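You operate a simulated robot arm through the tools that you are given. There is no shell and no other tool.

Carry out the task below with a simulated robot arm. There is one attempt and no reset: what you move stays moved.

TASK
Set eyelets in both holes of the wide grey strap.
Fine: one stroke a hole; spacing lever to HOLE 2, slide on to its stop, for the second; slide home before the air goes on; air off at the end.

Only the result counts: the job must be done as asked and must still hold three seconds after the hand-in. Knocking over, shifting, dropping, spilling or breaking anything else fails it.

THE ROBOT
A 7-joint arm with a two-finger parallel gripper, fixed in place. Base frame: the origin is at the foot of the arm, x ahead of it, y to its left, z up; the work surface is at about z = 82. Lengths are in cm, angles in rad, forces in N, time in s.
With the tool pointing down near the work surface it reaches from about 22 to 74 cm from the base axis. Its first joint turns from -2.897 to 2.897 rad. Payload 1.57 kg.
The tool frame sits at the grasp point between the pads (the TCP): z along the fingers, y along the line on which they close. The tips reach 3 cm beyond it. The gripper opens to 11 cm. The fingers are 2.4 cm wide and 1.2 cm thick; the gripper's body (4.8 by 11.2 cm) begins 7.8 cm behind the TCP.
Orientation is that of the tool frame in the base frame, as [roll, pitch, yaw] about the fixed x, y, z axes, in that order (R = Rz(yaw) Ry(pitch) Rx(roll)). With the fingers straight down and closing along the base's y, the tool's x points along the base's -x, its y along +y and its z along -z.

THE INTERFACE
- The arm moves only by the tool servo_tool. Its argument "series" is text: rows parted by semicolons, each of 7 numbers parted by spaces: the shift along the tool's x, y, z in cm, then the turn, a rotation vector about the tool's x, y, z in rad, then the opening in per cent of the stroke, from 0 (shut) to 100 (fully open). In form: x y z rx ry rz hand; .... A call has 1 to 20 rows; each row shifts and turns the commanded pose from where the row before left it, along the tool's axes as they then stand. Each row takes 0.2 s and may step no farther than 5 cm and 0.15 rad from the row before; otherwise, or with a gripper value out of range, the whole call is refused. Where a pose cannot be reached the arm comes as near as it can. A force on the tool above 60 N (or 10 N above the force at the start of the call, whichever is more), or a blocked arm, ends the call early, and 0.2 s more pass. Each finger travels about 4.5 cm/s and halts on what it meets, pressing with about 40 N; the grip force reading is that of the motor and also rises with nothing between the fingers. The clock runs only during rows and for 0.2 s after the last one: add rows that do not move to give the fingers time. The reply holds the time, the measured pose of the TCP, the force on the tool along the base axes, the opening and the grip force, in the units named above and with some noise, with the torque about the TCP (base axes, N m) and any sound that the robot's microphone picked up.
- Cameras (640 x 400 px; columns grow to the right, rows downward): "scene" is fixed at [22.51, 49.38, 143.62]; the picture's right is [-0.76, -0.65, 0.00], its down [-0.33, 0.39, -0.86] and it looks along [0.56, -0.66, -0.51] (base axes); focal length 316 px, centre (320, 200). "wrist" rides on the gripper at [7, 1.6, -14.1] in the tool frame; the picture's right is [-0.23, 0.97, 0.00], its down [-0.85, -0.20, -0.48] and it looks along [-0.47, -0.11, 0.88] (tool axes); focal length 222 px, centre (320, 200). There is no depth. A picture from a camera that has moved, and an enlarged one, comes with that camera's place and axes in the base frame and with its lens. The place of the scene camera against the robot may be out by one fixed shift of up to 1.8 cm in any direction.
- snapshot(camera): a new picture of that camera. The clock stands still meanwhile.
- lift_body(by): slides the trunk up (or, below 0, down) by that many cm; the arm rides with it, the base frame stays. It gives what a move gives, with no picture.
- close_up(camera, box): a new picture of the part [left, top, right, bottom] of that camera's present view, enlarged. The clock stands still meanwhile.
- sign_off(): hands the job in; it is judged then, once.

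Places have to be worked out from the pictures, the camera data and where the tool is seen. Open the gripper and draw the arm clear of the work before you hand the job in, unless the task says otherwise.

The tools are called after "Emit:" as name(argument=value, ...) on one line, values as JSON. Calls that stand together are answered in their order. servo_tool: Moves the arm, as the interface text tells. Its arguments: {"type":"object","properties":{"series":{"type":"string"}},"required":["series"]} The other tools are called the same way: lift_body (by) slides the trunk up or down; snapshot (camera) takes a picture; close_up (camera, box) takes an enlarged picture of a part of a camera's view; sign_off () hands the job in.

At the start:

```text
clock: 0.0
position: [43.45, -21.0, 121.34]
ee_rot: [-3.142, 0.001, -3.142]
contact_force: [0.3, -1.0, -0.1]
wrist_torque: [0.0, 0.01, 0.0]
width: 11.02
grip_force: 0.0
trunk travel left (down, up): [-52.5, 6.5]
```

scene: 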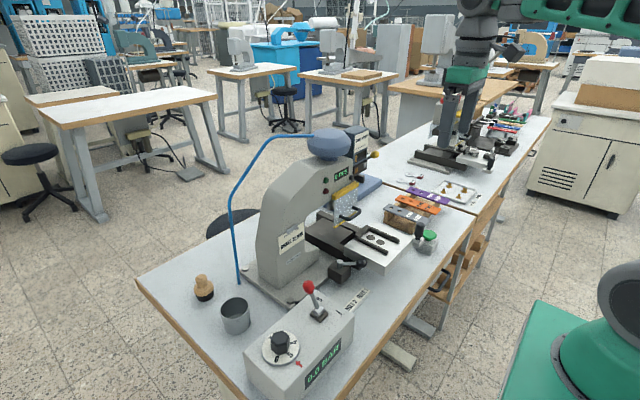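
wrist: 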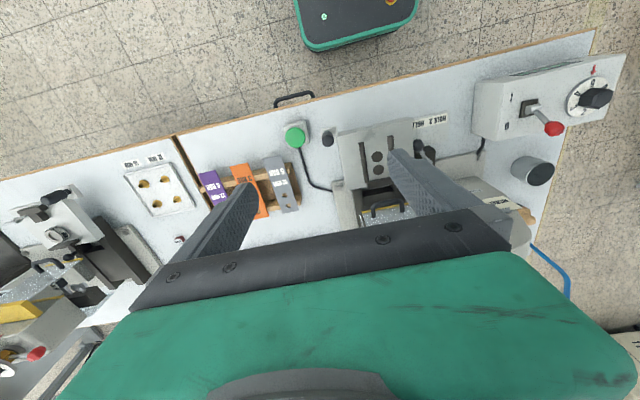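

I begin by studying the scene in enlarged pictures: the press, the control box, the straps and the tray.

Emit:
close_up(camera="scene", box=[230, 120, 400, 226])

Emit:
close_up(camera="scene", box=[300, 160, 490, 279])

Emit:
close_up(camera="scene", box=[180, 250, 420, 400])

Emit:
close_up(camera="scene", box=[390, 90, 560, 196])

Emit:
close_up(camera="wrist", box=[270, 100, 470, 225])

Emit:
close_up(camera="wrist", box=[450, 40, 640, 159])

Emit:
close_up(camera="wrist", box=[110, 120, 310, 245])

Emit:
close_up(camera="wrist", box=[0, 170, 170, 276])

```text
3.76 times, centred on (315, 173) of scene
camera zoom: at [22.51, 49.38, 143.62], right [-0.76, -0.65, 0.0], down [-0.33, 0.39, -0.86], along [0.56, -0.66, -0.51], focal length 1191 px, centre (339, 302)
```

zoom: 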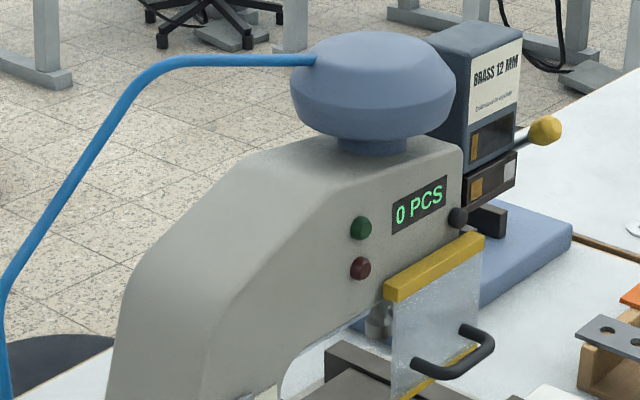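

```text
3.36 times, centred on (395, 220) of scene
camera zoom: at [22.51, 49.38, 143.62], right [-0.76, -0.65, 0.0], down [-0.33, 0.39, -0.86], along [0.56, -0.66, -0.51], focal length 1064 px, centre (68, 134)
```

zoom: 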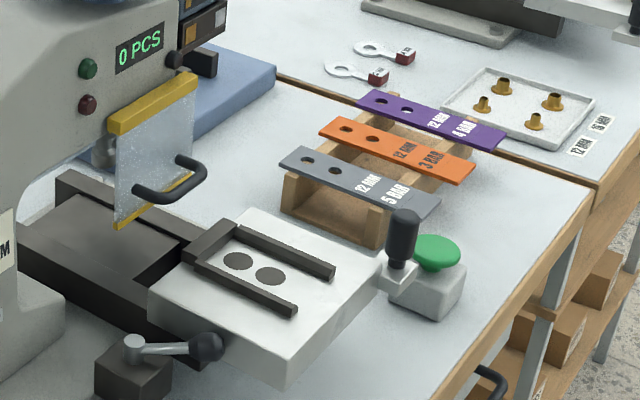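

```text
2.67 times, centred on (300, 325) of scene
camera zoom: at [22.51, 49.38, 143.62], right [-0.76, -0.65, 0.0], down [-0.33, 0.39, -0.86], along [0.56, -0.66, -0.51], focal length 844 px, centre (373, -133)
```

zoom: 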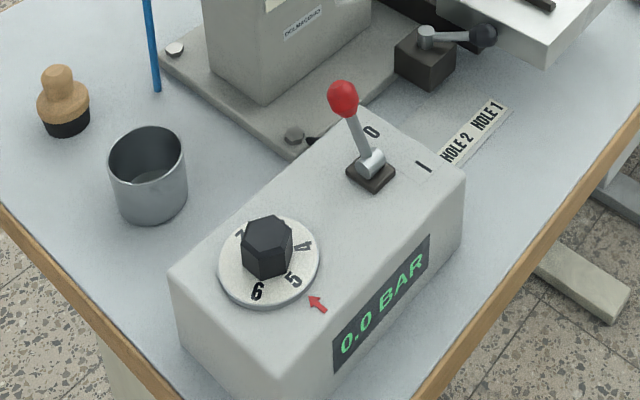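

```text
3.76 times, centred on (475, 143) of scene
camera zoom: at [22.51, 49.38, 143.62], right [-0.76, -0.65, 0.0], down [-0.33, 0.39, -0.86], along [0.56, -0.66, -0.51], focal length 1191 px, centre (-264, 415)
```

zoom: 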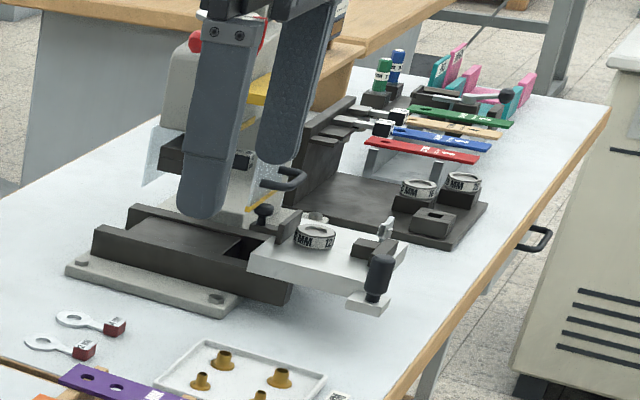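

```text
3.20 times, centred on (370, 162) of wrist
camera zoom: at [36.44, -19.25, 135.43], right [0.23, 0.97, 0.0], down [0.85, -0.2, 0.48], along [0.47, -0.11, -0.88], focal length 711 px, centre (160, 320)
```

zoom: 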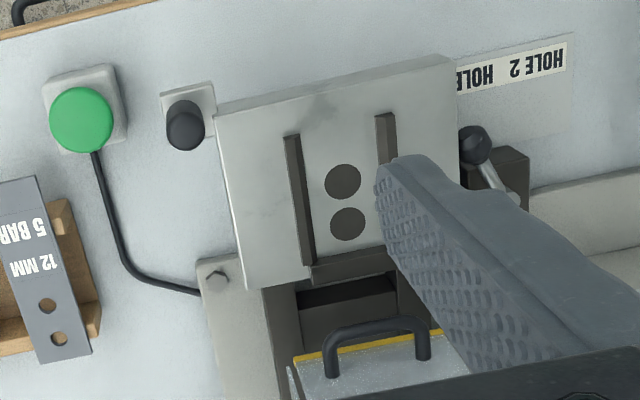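

```text
3.36 times, centred on (545, 100) of wrist
camera zoom: at [36.44, -19.25, 135.43], right [0.23, 0.97, 0.0], down [0.85, -0.2, 0.48], along [0.47, -0.11, -0.88], focal length 747 px, centre (-436, 538)
```

zoom: 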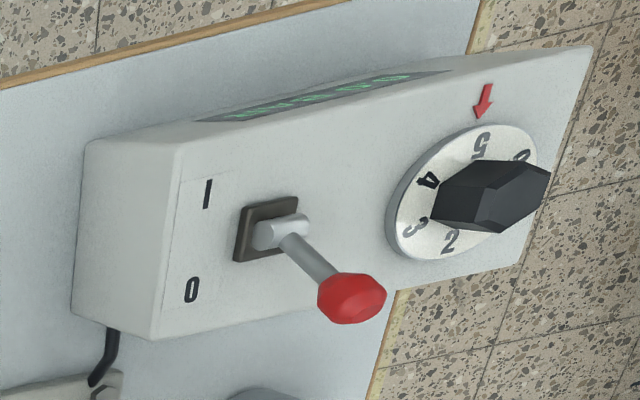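

```text
3.20 times, centred on (210, 182) of wrist
camera zoom: at [36.44, -19.25, 135.43], right [0.23, 0.97, 0.0], down [0.85, -0.2, 0.48], along [0.47, -0.11, -0.88], focal length 711 px, centre (672, 256)
```

zoom: 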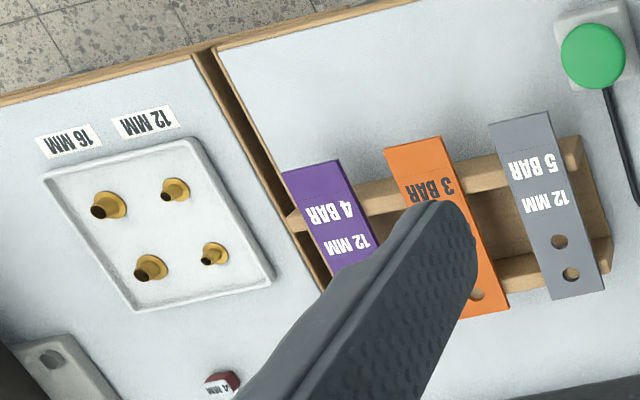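

```text
3.76 times, centred on (85, 223) of wrist
camera zoom: at [36.44, -19.25, 135.43], right [0.23, 0.97, 0.0], down [0.85, -0.2, 0.48], along [0.47, -0.11, -0.88], focal length 836 px, centre (1205, 113)
```

zoom: 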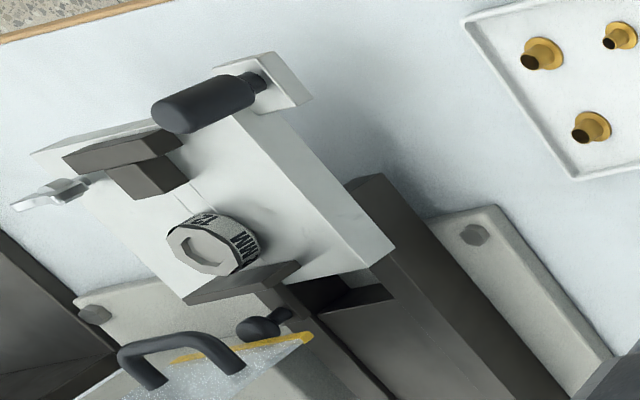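

The grey strap reads 12 MM / 5 BAR, the press magazine BRASS 12 MM, and the counter 0 PCS. The dial seems to have 5 at the arrow. The control box is around x 50, y 14..26, so I move over it at height for a closer look with the wrist camera.

Emit:
servo_tool(series="1 5 0 0 0 0 100;1 5 0 0 0 0 100;1 5 0 0 0 0 100;1 5 0 0 0 0 100;1 5 0 0 0 0 100;0 4.5 0 0 0 0 100;0 4.5 0 0 0 0 100")

Emit:
snapshot(camera="wrist")

Emit:
snapshot(camera="scene")

```text
refused: row 1 steps farther than a row can; nothing moved
```

```text
taken
camera wrist: at [36.44, -19.25, 135.43], right [0.23, 0.97, 0.0], down [0.85, -0.2, 0.48], along [0.47, -0.11, -0.88], focal length 222 px, centre (320, 200)
```

wrist: 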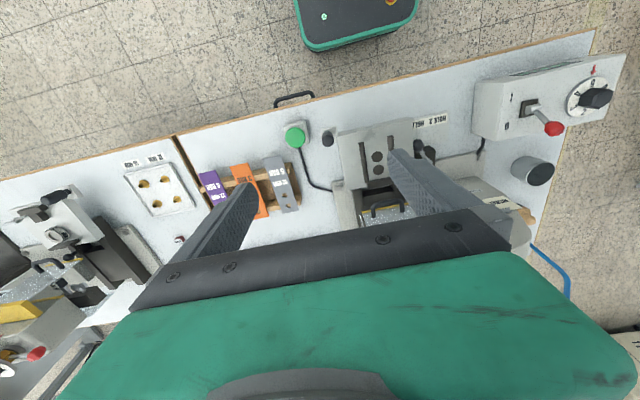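

```text
taken
```

scene: 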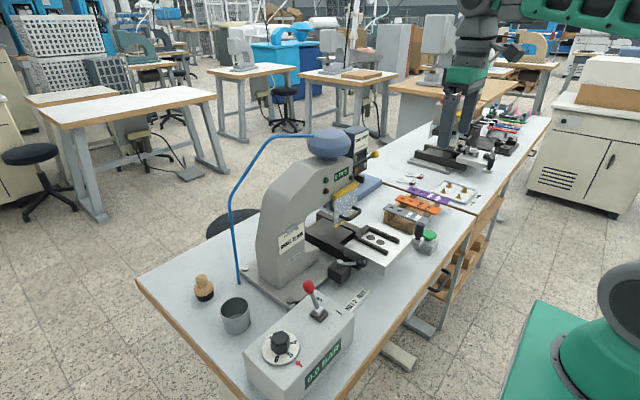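

The row was longer than 5 cm in all; I resend it with shorter steps.

Emit:
servo_tool(series="1 4.5 0 0 0 0 100;1 4.5 0 0 0 0 100;1 4.5 0 0 0 0 100;1 4.5 0 0 0 0 100;1 4.5 0 0 0 0 100;0 4.5 0 0 0 0 100;0 4.5 0 0 0 0 100;0 3.5 0 0 0 0 100")

Emit:
snapshot(camera="wrist")

Emit:
snapshot(camera="scene")

```text
clock: 1.8
position: [38.62, 14.22, 121.24]
ee_rot: [-3.141, -0.001, -3.142]
contact_force: [0.1, -0.5, 0.4]
wrist_torque: [0.01, -0.01, 0.01]
width: 10.97
grip_force: 0.0
trunk travel left (down, up): [-52.5, 6.5]
```

```text
taken
camera wrist: at [31.65, 15.9, 135.27], right [0.23, 0.97, 0.0], down [0.85, -0.2, 0.48], along [0.47, -0.11, -0.88], focal length 222 px, centre (320, 200)
```

wrist: 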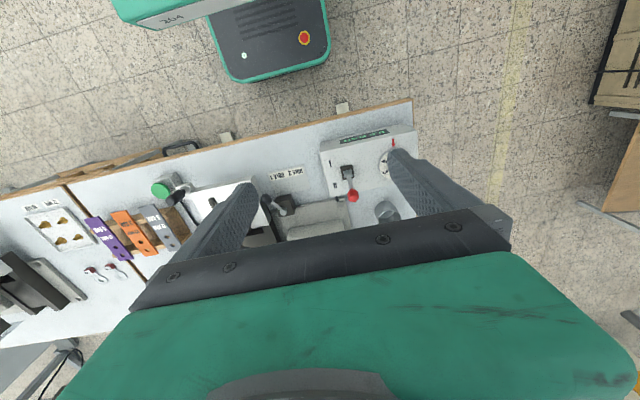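

```text
taken
```

scene: 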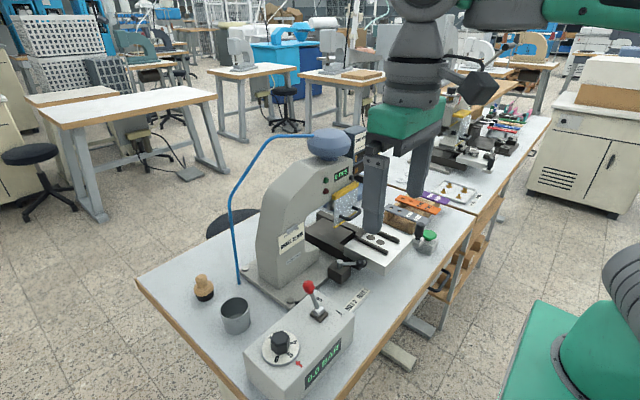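

The gripper is beside the control box now. I zoom in on the box, the lever and the slide from here.

Emit:
close_up(camera="wrist", box=[310, 115, 430, 215])

Emit:
close_up(camera="wrist", box=[180, 150, 340, 250])

Emit:
close_up(camera="scene", box=[240, 320, 360, 395])

Emit:
close_up(camera="scene", box=[300, 250, 380, 300])

```text
4.00 times, centred on (370, 165) of wrist
camera zoom: at [31.65, 15.9, 135.27], right [0.23, 0.97, 0.0], down [0.85, -0.2, 0.48], along [0.47, -0.11, -0.88], focal length 888 px, centre (120, 340)
```

zoom: 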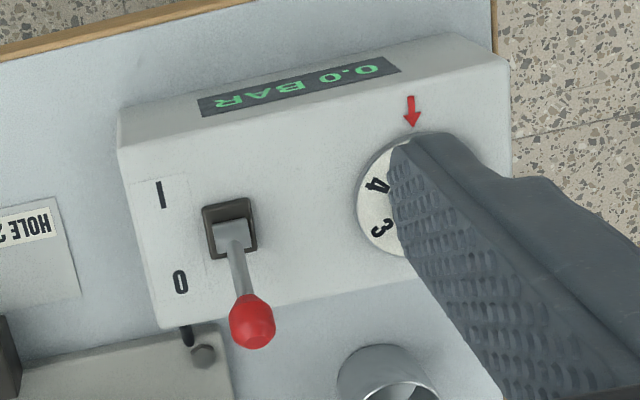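

```text
4.00 times, centred on (260, 200) of wrist
camera zoom: at [31.65, 15.9, 135.27], right [0.23, 0.97, 0.0], down [0.85, -0.2, 0.48], along [0.47, -0.11, -0.88], focal length 888 px, centre (560, 200)
```

zoom: 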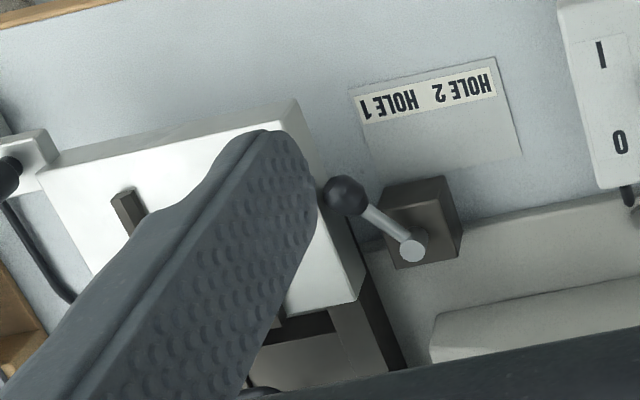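

```text
5.33 times, centred on (300, 358) of scene
camera zoom: at [22.51, 49.38, 143.62], right [-0.76, -0.65, 0.0], down [-0.33, 0.39, -0.86], along [0.56, -0.66, -0.51], focal length 1688 px, centre (427, -640)
```

zoom: 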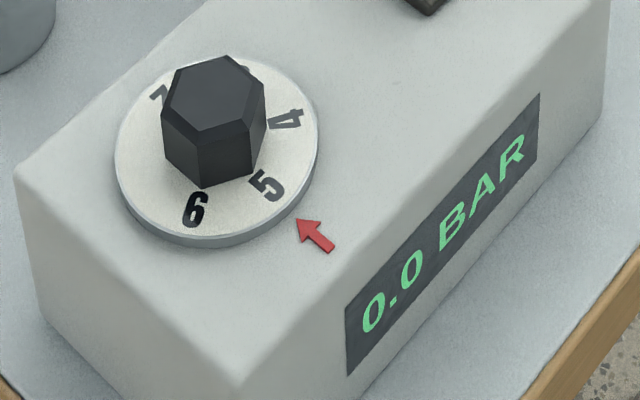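

```text
8.00 times, centred on (340, 275) of scene
camera zoom: at [22.51, 49.38, 143.62], right [-0.76, -0.65, 0.0], down [-0.33, 0.39, -0.86], along [0.56, -0.66, -0.51], focal length 2531 px, centre (160, -400)
```

zoom: 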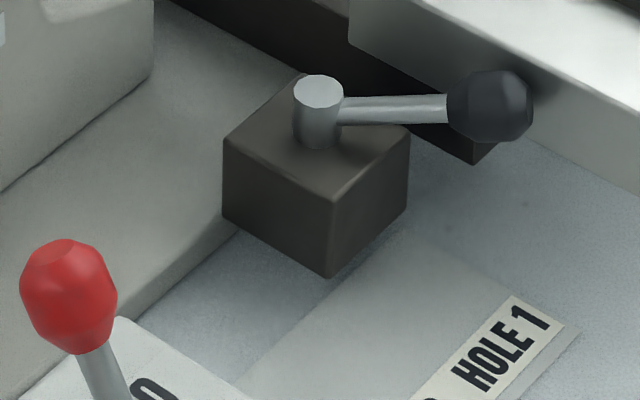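

Dial reads 5 at the arrow, air lever leans to 0, spacing lever leans towards HOLE 1. Now a closer look at the magazine, guard and slide.

Emit:
close_up(camera="scene", box=[325, 115, 389, 155])

Emit:
close_up(camera="scene", box=[320, 150, 384, 190])

Emit:
close_up(camera="scene", box=[300, 180, 396, 240])

Emit:
close_up(camera="scene", box=[260, 215, 324, 255])

```text
10.00 times, centred on (357, 135) of scene
camera zoom: at [22.51, 49.38, 143.62], right [-0.76, -0.65, 0.0], down [-0.33, 0.39, -0.86], along [0.56, -0.66, -0.51], focal length 3164 px, centre (-50, 850)
```

zoom: 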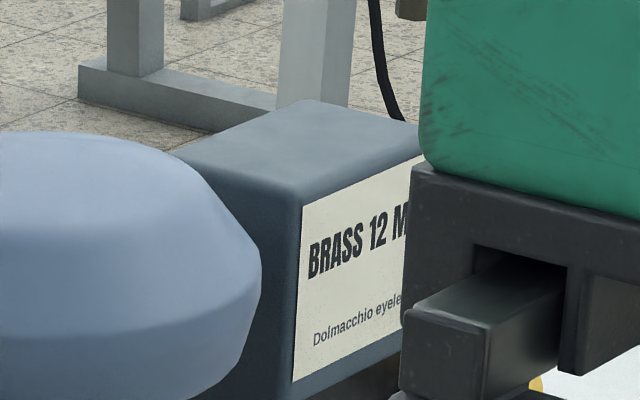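

```text
10.00 times, centred on (352, 170) of scene
camera zoom: at [22.51, 49.38, 143.62], right [-0.76, -0.65, 0.0], down [-0.33, 0.39, -0.86], along [0.56, -0.66, -0.51], focal length 3164 px, centre (0, 500)
```

zoom: 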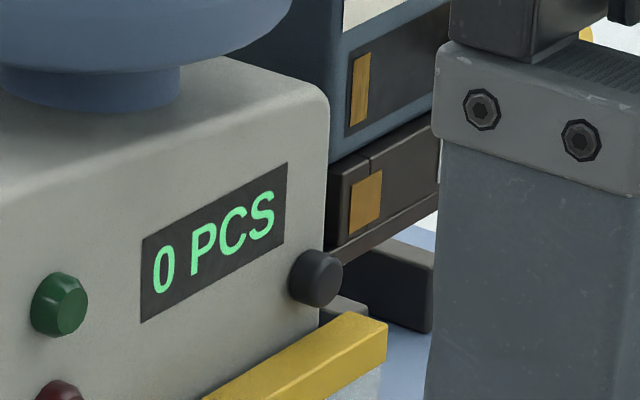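

```text
6.67 times, centred on (348, 210) of scene
camera zoom: at [22.51, 49.38, 143.62], right [-0.76, -0.65, 0.0], down [-0.33, 0.39, -0.86], along [0.56, -0.66, -0.51], focal length 2109 px, centre (133, 133)
```

zoom: 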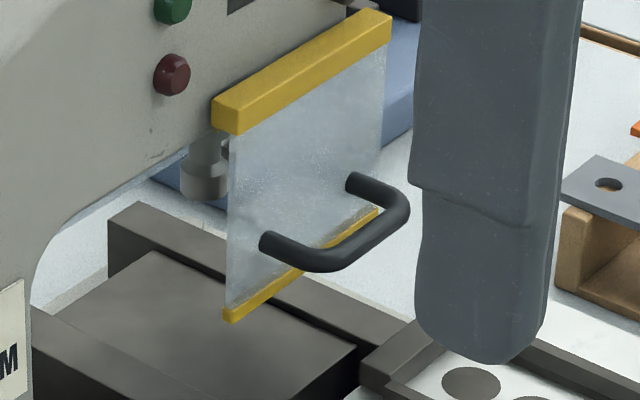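

```text
10.00 times, centred on (292, 235) of scene
camera zoom: at [22.51, 49.38, 143.62], right [-0.76, -0.65, 0.0], down [-0.33, 0.39, -0.86], along [0.56, -0.66, -0.51], focal length 3164 px, centre (600, -150)
```

zoom: 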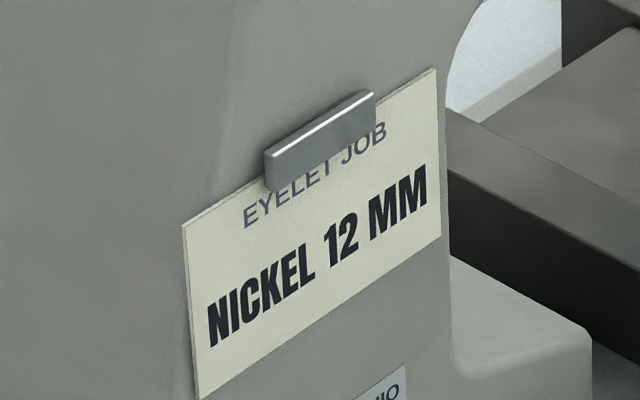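

Important: the card on the press says EYELET JOB: NICKEL 12 MM, while the magazine shown is BRASS 12 MM. I need to look at the feeder from the front, so I move back and tilt the wrist camera forward.

Emit:
servo_tool(series="0 -4.9 0 0 0 0 100;0 -4.9 0 0 0 0 100;0 -4.9 0 0 0 0 100;0 -4.9 0 0 0 0 100;0 -4.9 0 0 0 0 100;0 -4.9 0 0 0 0 100;0 -4.9 0 0 0 0 100;0 -4.9 0 0 0 0 100;-3 -1 0 0 0 0 100;0 0 0 0 -0.14 0 100;0 0 0 0 -0.14 0 100;0 0 0 0 -0.14 0 100;0 0 0 0 -0.14 0 100;0 0 0 0 -0.14 0 100")

Emit:
snapshot(camera="wrist")

Emit:
snapshot(camera="scene")

```text
clock: 4.8
position: [41.27, -26.54, 121.58]
ee_rot: [-3.13, 0.649, -3.135]
contact_force: [-0.7, -0.9, 0.2]
wrist_torque: [0.02, 0.0, 0.02]
width: 11.01
grip_force: 0.1
out of reach, approached as far as the arm can: row 10
trunk travel left (down, up): [-52.5, 6.5]
```

```text
taken
camera wrist: at [27.33, -24.7, 128.58], right [0.18, 0.98, 0.13], down [0.39, -0.19, 0.9], along [0.9, -0.11, -0.42], focal length 222 px, centre (320, 200)
```

wrist: 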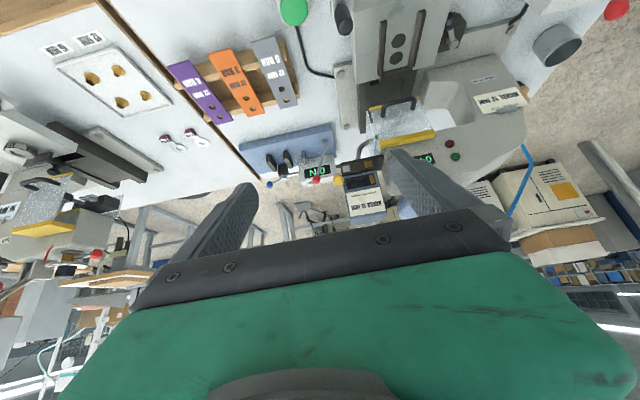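

```text
taken
```

scene: 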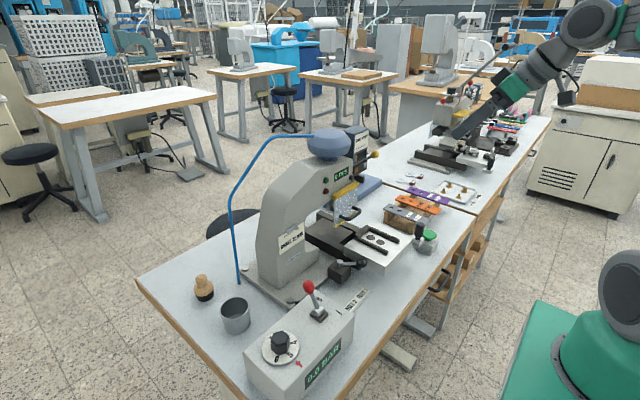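

The camera tilts well. I zoom in on the feeder, which appears upside down in this view, and on the press front.

Emit:
close_up(camera="wrist", box=[232, 120, 392, 220])

Emit:
close_up(camera="wrist", box=[330, 150, 410, 200])

Emit:
close_up(camera="scene", box=[325, 115, 405, 165])

Emit:
close_up(camera="scene", box=[336, 140, 400, 180])

Emit:
close_up(camera="wrist", box=[330, 0, 490, 100])

Emit:
close_up(camera="wrist", box=[360, 80, 540, 190])

```text
4.00 times, centred on (312, 170) of wrist
camera zoom: at [27.33, -24.7, 128.58], right [0.18, 0.98, 0.13], down [0.39, -0.19, 0.9], along [0.9, -0.11, -0.42], focal length 888 px, centre (352, 320)
```

zoom: 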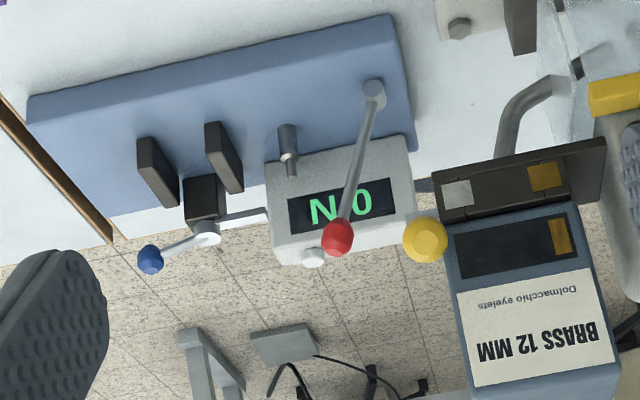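

```text
8.00 times, centred on (370, 175) of wrist
camera zoom: at [27.33, -24.7, 128.58], right [0.18, 0.98, 0.13], down [0.39, -0.19, 0.9], along [0.9, -0.11, -0.42], focal length 1777 px, centre (-80, 400)
```

zoom: 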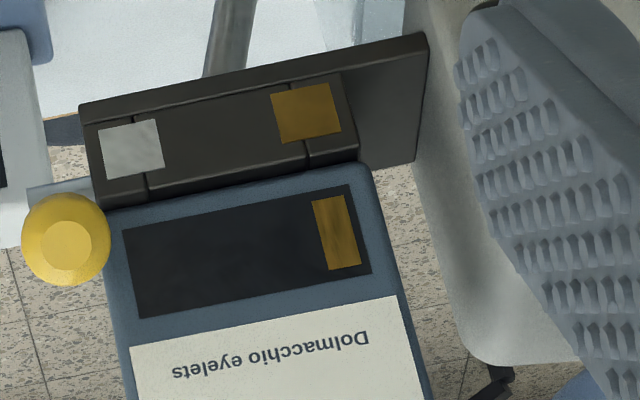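

```text
8.00 times, centred on (365, 140) of scene
camera zoom: at [22.51, 49.38, 143.62], right [-0.76, -0.65, 0.0], down [-0.33, 0.39, -0.86], along [0.56, -0.66, -0.51], focal length 2531 px, centre (-40, 680)
```

zoom: 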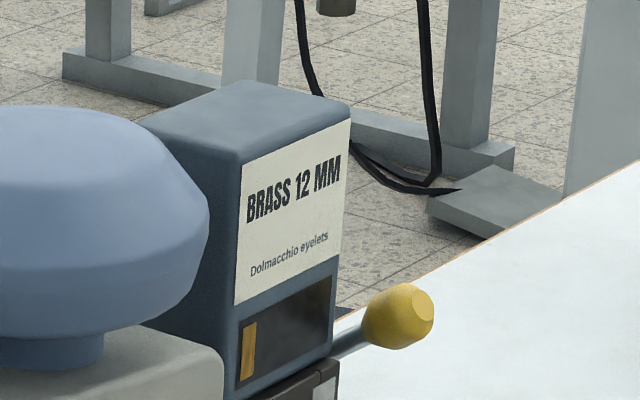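

```text
10.00 times, centred on (368, 160) of scene
camera zoom: at [22.51, 49.38, 143.62], right [-0.76, -0.65, 0.0], down [-0.33, 0.39, -0.86], along [0.56, -0.66, -0.51], focal length 3164 px, centre (-160, 600)
```

zoom: 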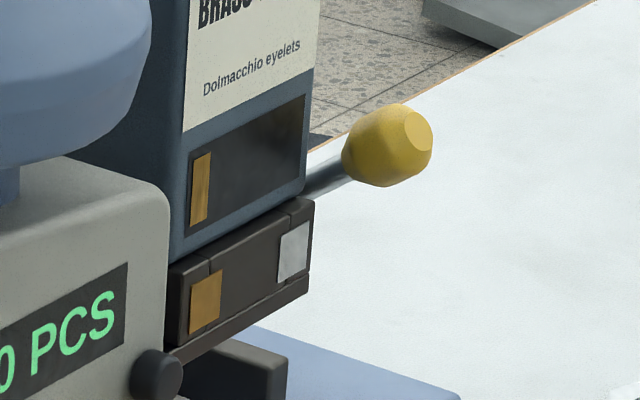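

```text
4.00 times, centred on (410, 50) of wrist
camera zoom: at [27.33, -24.7, 128.58], right [0.18, 0.98, 0.13], down [0.39, -0.19, 0.9], along [0.9, -0.11, -0.42], focal length 888 px, centre (-40, 800)
```

zoom: 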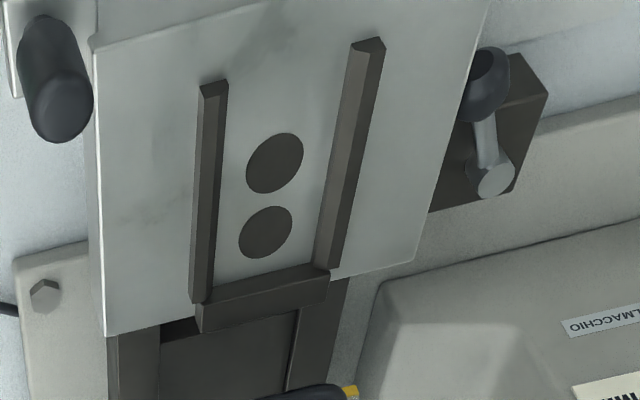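

```text
3.56 times, centred on (450, 135) of wrist
camera zoom: at [27.33, -24.7, 128.58], right [0.18, 0.98, 0.13], down [0.39, -0.19, 0.9], along [0.9, -0.11, -0.42], focal length 790 px, centre (-142, 431)
```

zoom: 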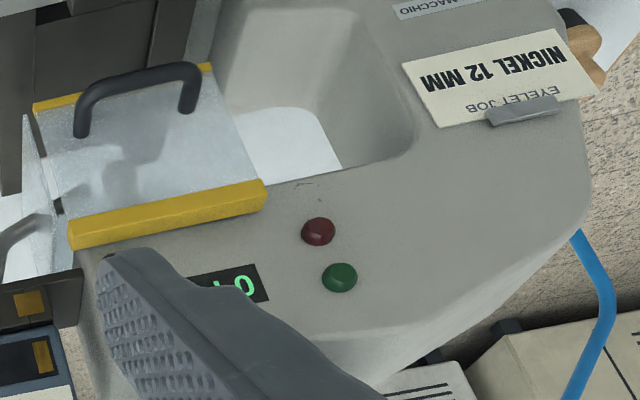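

The feeder has a brass swatch (right) and a nickel swatch (left), with a pointer in the window over brass and a yellow knob on a rod at its left side. I move closer to see how it works.

Emit:
servo_tool(series="-1.8 -1.5 2.6 0 0 0 100;-1.8 -1.5 2.6 0 0 0 100;-1.8 -1.5 2.6 0 0 0 100;-1.8 -1.5 2.6 0 0 0 100;0 0 0 0 0 0 100")

Emit:
snapshot(camera="wrist")

Emit:
close_up(camera="wrist", box=[300, 100, 460, 200])

```text
clock: 6.0
position: [53.34, -32.51, 117.85]
ee_rot: [-3.127, 0.647, -3.134]
contact_force: [1.2, 0.3, 0.3]
wrist_torque: [0.0, 0.0, -0.02]
width: 10.99
grip_force: 0.0
trunk travel left (down, up): [-52.5, 6.5]
```

```text
taken
camera wrist: at [39.33, -30.71, 124.79], right [0.18, 0.98, 0.13], down [0.39, -0.19, 0.9], along [0.9, -0.11, -0.42], focal length 222 px, centre (320, 200)
```

wrist: 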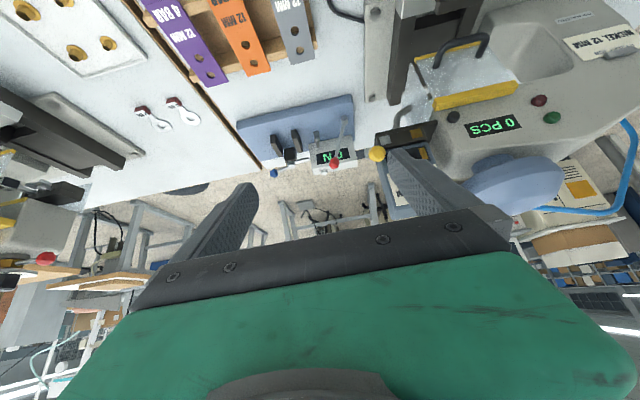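

```text
4.00 times, centred on (380, 150) of wrist
camera zoom: at [39.33, -30.71, 124.79], right [0.18, 0.98, 0.13], down [0.39, -0.19, 0.9], along [0.9, -0.11, -0.42], focal length 888 px, centre (80, 400)
```

zoom: 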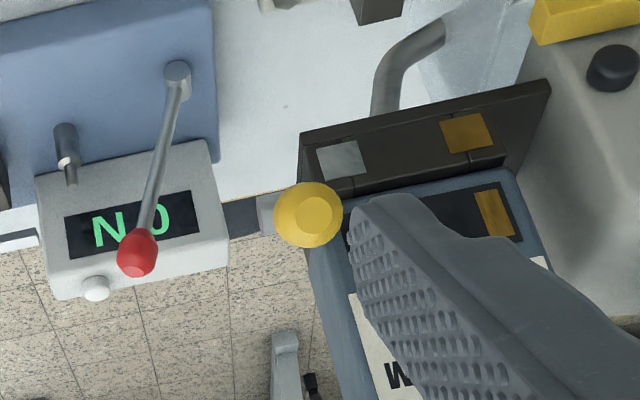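

The yellow knob sits at about (65.5, -25.2, 107.4); its mechanism needs a side view. I yaw the wrist camera so it looks from the left at the feeder.

Emit:
servo_tool(series="0 0 0 -0.085 0 -0.111 100;0 0 0 -0.085 0 -0.111 100;0 0 0 -0.085 0 -0.111 100;0 0 0 -0.085 0 -0.111 100;0 0 0 -0.085 0 -0.111 100;0 0 0 -0.085 0 -0.111 100;0 0 0 0 0 0 100")

Emit:
snapshot(camera="wrist")

```text
clock: 7.6
position: [51.07, -28.44, 112.04]
ee_rot: [-3.139, 0.641, -2.371]
contact_force: [0.1, -0.1, -0.5]
wrist_torque: [0.0, -0.01, -0.01]
width: 11.01
grip_force: 0.1
out of reach, approached as far as the arm can: row 4, 5, 6
trunk travel left (down, up): [-52.5, 6.5]
```

```text
taken
camera wrist: at [39.89, -36.98, 119.25], right [-0.55, 0.83, 0.13], down [0.42, 0.14, 0.9], along [0.72, 0.55, -0.42], focal length 222 px, centre (320, 200)
```

wrist: 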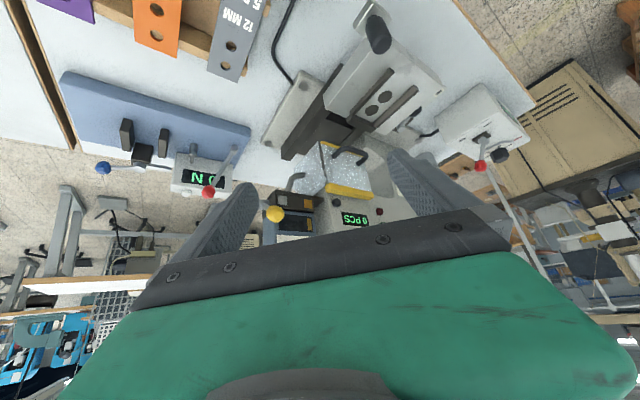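

The arm drifted a bit at a reach limit but it is clear. Zooming in on the feeder from this side.

Emit:
close_up(camera="wrist", box=[235, 165, 355, 240])

Emit:
close_up(camera="wrist", box=[260, 120, 420, 220])

Emit:
close_up(camera="wrist", box=[300, 20, 460, 120])

```text
5.33 times, centred on (295, 202) of wrist
camera zoom: at [39.89, -36.98, 119.25], right [-0.55, 0.83, 0.13], down [0.42, 0.14, 0.9], along [0.72, 0.55, -0.42], focal length 1185 px, centre (453, 187)
```

zoom: 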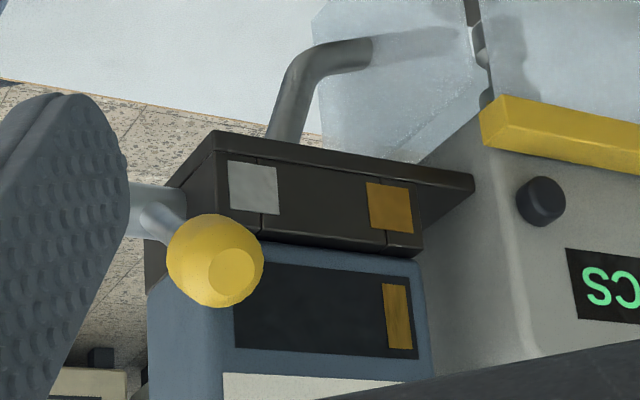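

```text
4.00 times, centred on (340, 170) of wrist
camera zoom: at [39.89, -36.98, 119.25], right [-0.55, 0.83, 0.13], down [0.42, 0.14, 0.9], along [0.72, 0.55, -0.42], focal length 888 px, centre (240, 320)
```

zoom: 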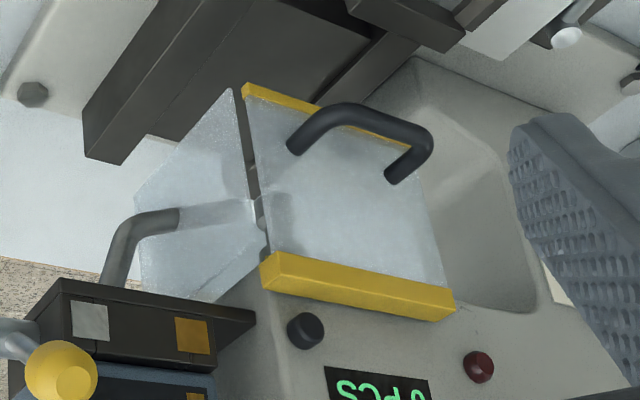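

```text
4.00 times, centred on (380, 70) of wrist
camera zoom: at [39.89, -36.98, 119.25], right [-0.55, 0.83, 0.13], down [0.42, 0.14, 0.9], along [0.72, 0.55, -0.42], focal length 888 px, centre (80, 720)
```

zoom: 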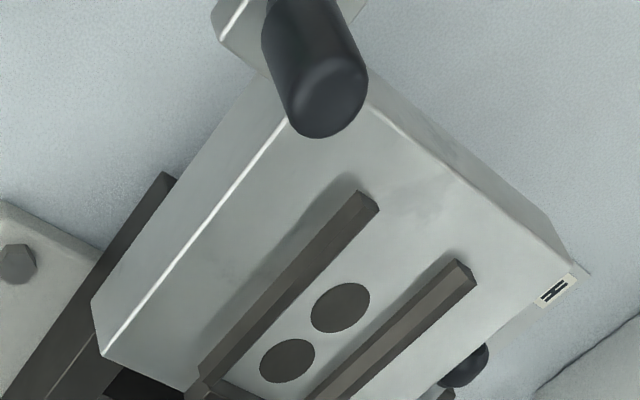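

This side view shows the yellow ball on a rod that springs from a y-wise axle on the feeder's left side: a swinging lever, now leaning towards the robot and up, with pointer on brass. I first bring the tool upright again in clear air.

Emit:
servo_tool(series="-0.6 0 -0.8 0.0766 0 0.1026 100;-0.6 0 -0.8 0.0766 0 0.1026 100;-0.6 0 -0.8 0.0766 0 0.1026 100;-0.6 0 -0.8 0.0766 0 0.1026 100;-0.6 0 -0.8 0.0766 0 0.1026 100;-0.6 0 -0.8 0.0766 0 0.1026 100;0 0 0 0 0.128 0 50;0 0 0 0 0.128 0 0;0 0 0 0 0.128 0 0;0 0 0 0 0.128 0 0;0 0 0 0 0.129 0 0;0 0 0 0 0 0 0")

Emit:
snapshot(camera="wrist")

```text
clock: 10.2
position: [51.08, -28.65, 118.17]
ee_rot: [-3.14, 0.003, -3.141]
contact_force: [-0.1, 0.3, -0.1]
wrist_torque: [0.0, -0.02, 0.02]
width: 0.0
grip_force: 6.6
trunk travel left (down, up): [-52.5, 6.5]
```

```text
taken
camera wrist: at [44.13, -26.75, 132.27], right [0.23, 0.97, 0.0], down [0.85, -0.2, 0.48], along [0.47, -0.11, -0.88], focal length 222 px, centre (320, 200)
```

wrist: 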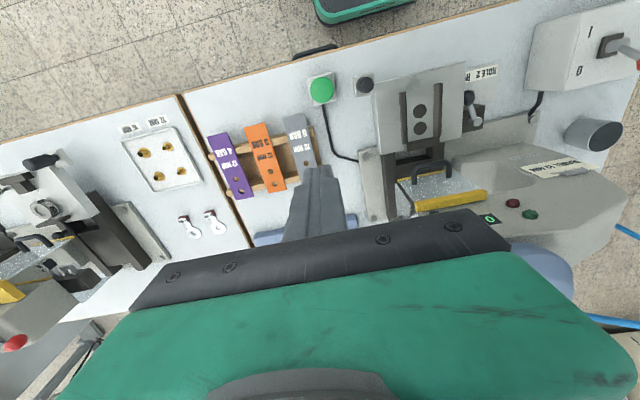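

Fingers are shut and upright. I tilt the tool 0.45 rad forward and bring the closed tips above and just in front of the yellow ball, then check in pictures.

Emit:
servo_tool(series="0 0 0 0 -0.15 0 0;0 0 0 0 -0.15 0 0;0 0 0 0 -0.15 0 0;-3.49 0.95 2.43 0 0 0 0;-3.49 0.95 2.43 0 0 0 0;-3.0 0.95 2.2 0 0 0 0;0 0 0 0 0 0 0")

Emit:
snapshot(camera="wrist")

Emit:
close_up(camera="scene", box=[320, 90, 416, 150])

```text
clock: 11.8
position: [63.2, -25.75, 116.12]
ee_rot: [-3.139, 0.452, -3.141]
contact_force: [1.0, 0.7, -0.4]
wrist_torque: [0.01, 0.01, -0.02]
width: 0.0
grip_force: 20.7
trunk travel left (down, up): [-52.5, 6.5]
```

```text
taken
camera wrist: at [50.76, -24.06, 125.69], right [0.21, 0.97, 0.1], down [0.56, -0.2, 0.8], along [0.8, -0.11, -0.59], focal length 222 px, centre (320, 200)
```

wrist: 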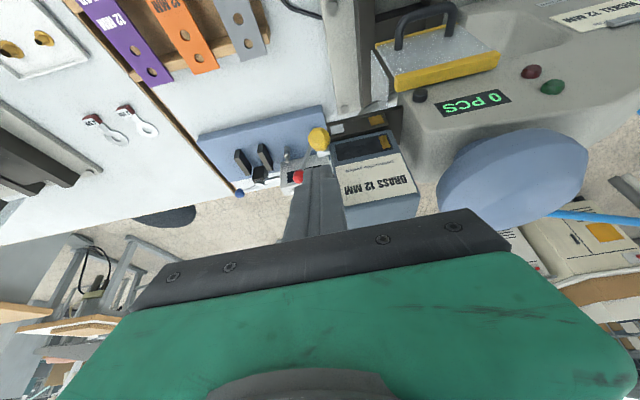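

```text
6.67 times, centred on (368, 120) of scene
camera zoom: at [22.51, 49.38, 143.62], right [-0.76, -0.65, 0.0], down [-0.33, 0.39, -0.86], along [0.56, -0.66, -0.51], focal length 2109 px, centre (0, 733)
```

zoom: 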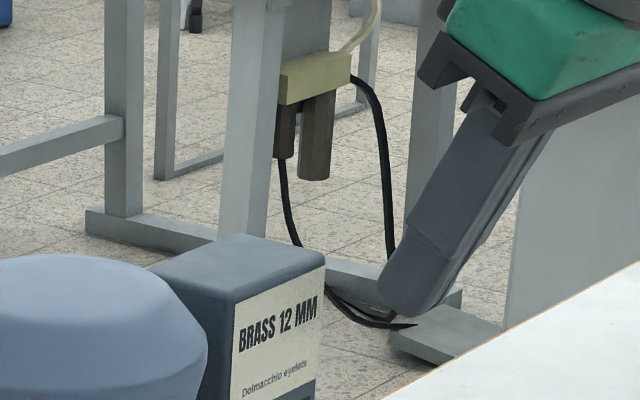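

The tips are over the feeder's left side; I zoom in to place the ball against the tips.

Emit:
close_up(camera="wrist", box=[270, 100, 430, 200])

Emit:
close_up(camera="scene", box=[340, 110, 420, 160])

```text
4.00 times, centred on (350, 150) of wrist
camera zoom: at [50.76, -24.06, 125.69], right [0.21, 0.97, 0.1], down [0.56, -0.2, 0.8], along [0.8, -0.11, -0.59], focal length 888 px, centre (200, 400)
```

zoom: 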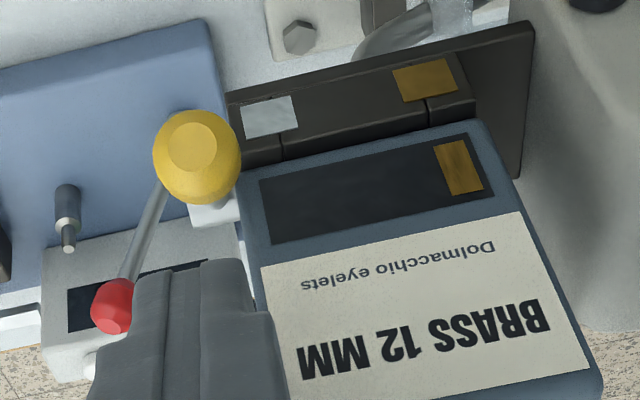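

```text
8.00 times, centred on (380, 135) of scene
camera zoom: at [22.51, 49.38, 143.62], right [-0.76, -0.65, 0.0], down [-0.33, 0.39, -0.86], along [0.56, -0.66, -0.51], focal length 2531 px, centre (-160, 720)
```

zoom: 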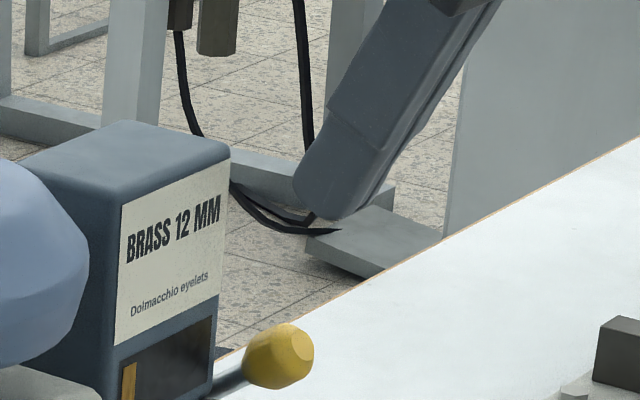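

Ball confirmed at about (65.5, -25.3, 107.3); tip at z≈113.4. I lower the tips onto the ball and push down a little to learn whether the lever swings downward.

Emit:
servo_tool(series="0.75 0 2.13 0 0 0 0;0.75 0 2.13 0 0 0 0;0.88 0 0.906 0 0 0 0;0.88 0 0.906 0 0 0 0;0 0 0 0 0 0 0")

Emit:
close_up(camera="wrist", box=[270, 100, 430, 200])

Emit:
close_up(camera="scene", box=[330, 115, 410, 165])

```text
clock: 13.0
position: [62.83, -25.68, 109.27]
ee_rot: [-3.139, 0.454, -3.141]
contact_force: [-2.2, -0.9, 2.2]
wrist_torque: [-0.01, 0.02, 0.01]
width: 0.01
grip_force: 21.7
trunk travel left (down, up): [-52.5, 6.5]
```

```text
4.00 times, centred on (350, 150) of wrist
camera zoom: at [50.4, -23.93, 118.9], right [0.2, 0.97, 0.1], down [0.56, -0.2, 0.81], along [0.8, -0.11, -0.59], focal length 888 px, centre (200, 400)
```

zoom: 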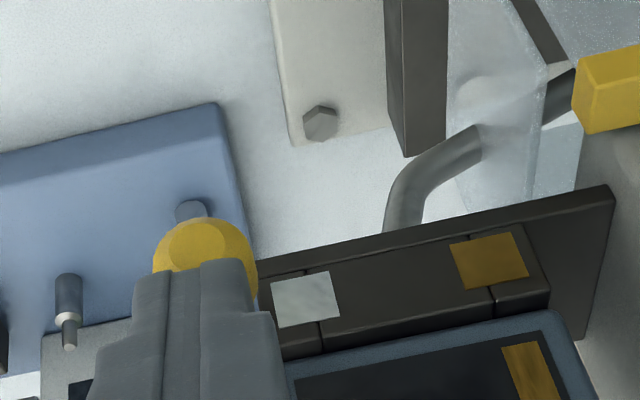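

```text
8.00 times, centred on (370, 140) of scene
camera zoom: at [22.51, 49.38, 143.62], right [-0.76, -0.65, 0.0], down [-0.33, 0.39, -0.86], along [0.56, -0.66, -0.51], focal length 2531 px, centre (-80, 680)
```

zoom: 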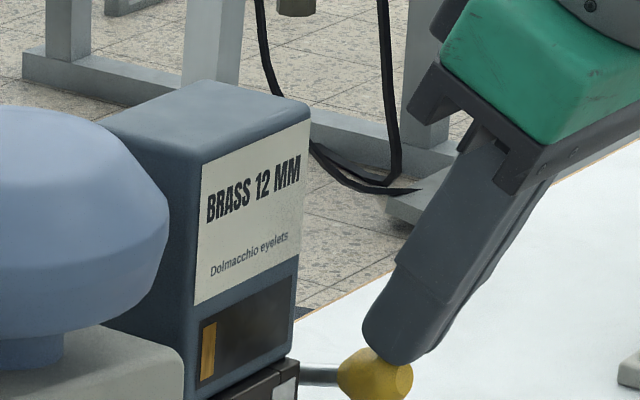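

The lever swings down easily (about 3 N). I continue the push along its arc.

Emit:
servo_tool(series="0.522 0 1.08 0 0 0 0;0.342 0 1.167 0 0 0 0;0.1 0 1.1 0 0 0 0;0 0 0 0 0 0 0")

Emit:
close_up(camera="wrist", box=[270, 100, 430, 200])

Emit:
close_up(camera="scene", box=[330, 125, 410, 175])

```text
clock: 14.0
position: [63.22, -25.66, 106.62]
ee_rot: [-3.134, 0.463, -3.137]
contact_force: [-20.6, 3.8, 32.2]
wrist_torque: [0.17, 0.52, 0.17]
width: 0.0
grip_force: 21.1
trunk travel left (down, up): [-52.5, 6.5]
```

```text
4.00 times, centred on (350, 150) of wrist
camera zoom: at [50.71, -23.91, 116.13], right [0.2, 0.97, 0.09], down [0.55, -0.19, 0.81], along [0.81, -0.11, -0.58], focal length 888 px, centre (200, 400)
```

zoom: 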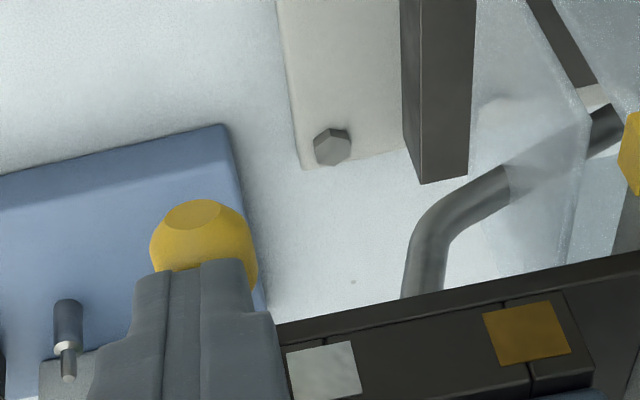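

```text
8.00 times, centred on (370, 150) of scene
camera zoom: at [22.51, 49.38, 143.62], right [-0.76, -0.65, 0.0], down [-0.33, 0.39, -0.86], along [0.56, -0.66, -0.51], focal length 2531 px, centre (-80, 600)
```

zoom: 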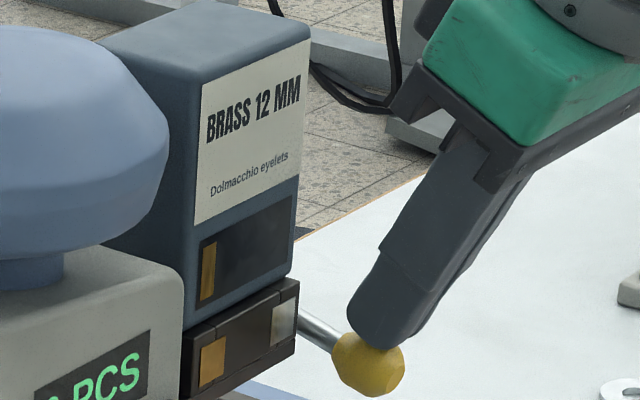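

The lever met its stop (38 N), but the pointer still looks brass. I back off the tips and look at the feeder squarely.

Emit:
servo_tool(series="0 0 -3 0 0 0 0;0 0 -3 0 0 0 0;2 0 -3 0 0 0 0;0 0 0 0 0 0 0")

Emit:
close_up(camera="wrist", box=[270, 80, 430, 180])

Emit:
close_up(camera="scene", box=[330, 115, 410, 165])

Emit:
snapshot(camera="scene")

```text
clock: 15.0
position: [57.78, -25.73, 113.08]
ee_rot: [-3.141, 0.453, 3.141]
contact_force: [-0.3, 0.9, 0.8]
wrist_torque: [0.01, -0.02, 0.01]
width: 0.01
grip_force: 21.4
trunk travel left (down, up): [-52.5, 6.5]
```

```text
4.00 times, centred on (350, 130) of wrist
camera zoom: at [45.3, -23.93, 122.7], right [0.2, 0.97, 0.1], down [0.56, -0.2, 0.8], along [0.8, -0.11, -0.59], focal length 888 px, centre (200, 480)
```

zoom: 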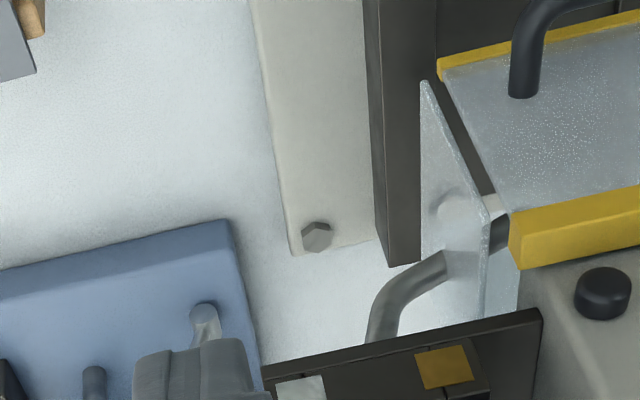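

```text
8.00 times, centred on (370, 140) of scene
camera zoom: at [22.51, 49.38, 143.62], right [-0.76, -0.65, 0.0], down [-0.33, 0.39, -0.86], along [0.56, -0.66, -0.51], focal length 2531 px, centre (-80, 680)
```

zoom: 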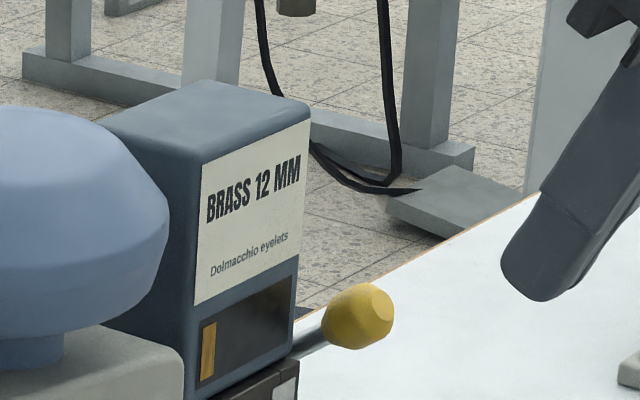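

```text
taken
```

scene: 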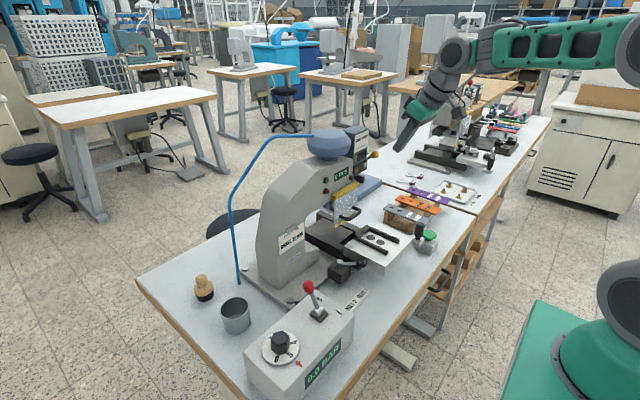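

The lever sprang back up: it is spring-loaded. I back away to view the whole feeder and compare it with before.

Emit:
servo_tool(series="4 0 -2 0 0 0 0;4 0 -2 0 0 0 0;3 -0.5 -3 0 0 0 0;3 -0.5 -3 0 -0.1 0 0;0 0 0 0 -0.1 0 0;0 0 0 0 0 0 0")

Emit:
snapshot(camera="wrist")

Emit:
close_up(camera="wrist", box=[300, 110, 420, 185])

Emit:
close_up(camera="scene", box=[330, 125, 394, 165])

```text
clock: 16.4
position: [40.79, -26.59, 115.86]
ee_rot: [-3.137, 0.654, -3.14]
contact_force: [0.3, -0.2, -0.2]
wrist_torque: [-0.01, 0.0, 0.0]
width: 0.0
grip_force: 21.0
trunk travel left (down, up): [-52.5, 6.5]
```

```text
taken
camera wrist: at [26.67, -24.83, 122.88], right [0.18, 0.97, 0.14], down [0.39, -0.2, 0.9], along [0.9, -0.11, -0.41], focal length 222 px, centre (320, 200)
```

wrist: 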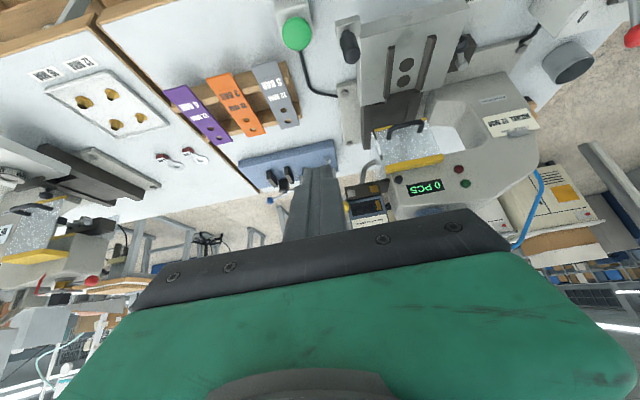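

```text
5.33 times, centred on (360, 148) of wrist
camera zoom: at [26.67, -24.83, 122.88], right [0.18, 0.97, 0.14], down [0.39, -0.2, 0.9], along [0.9, -0.11, -0.41], focal length 1185 px, centre (107, 480)
```

zoom: 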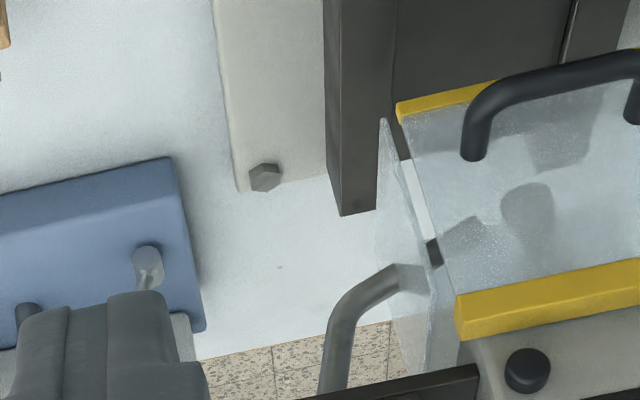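

```text
10.00 times, centred on (362, 145) of scene
camera zoom: at [22.51, 49.38, 143.62], right [-0.76, -0.65, 0.0], down [-0.33, 0.39, -0.86], along [0.56, -0.66, -0.51], focal length 3164 px, centre (-100, 750)
```

zoom: 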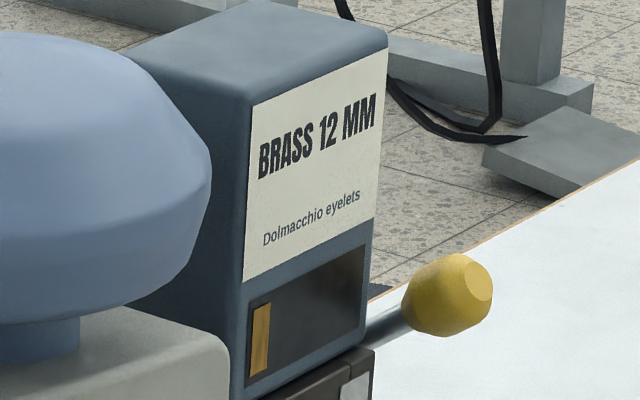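

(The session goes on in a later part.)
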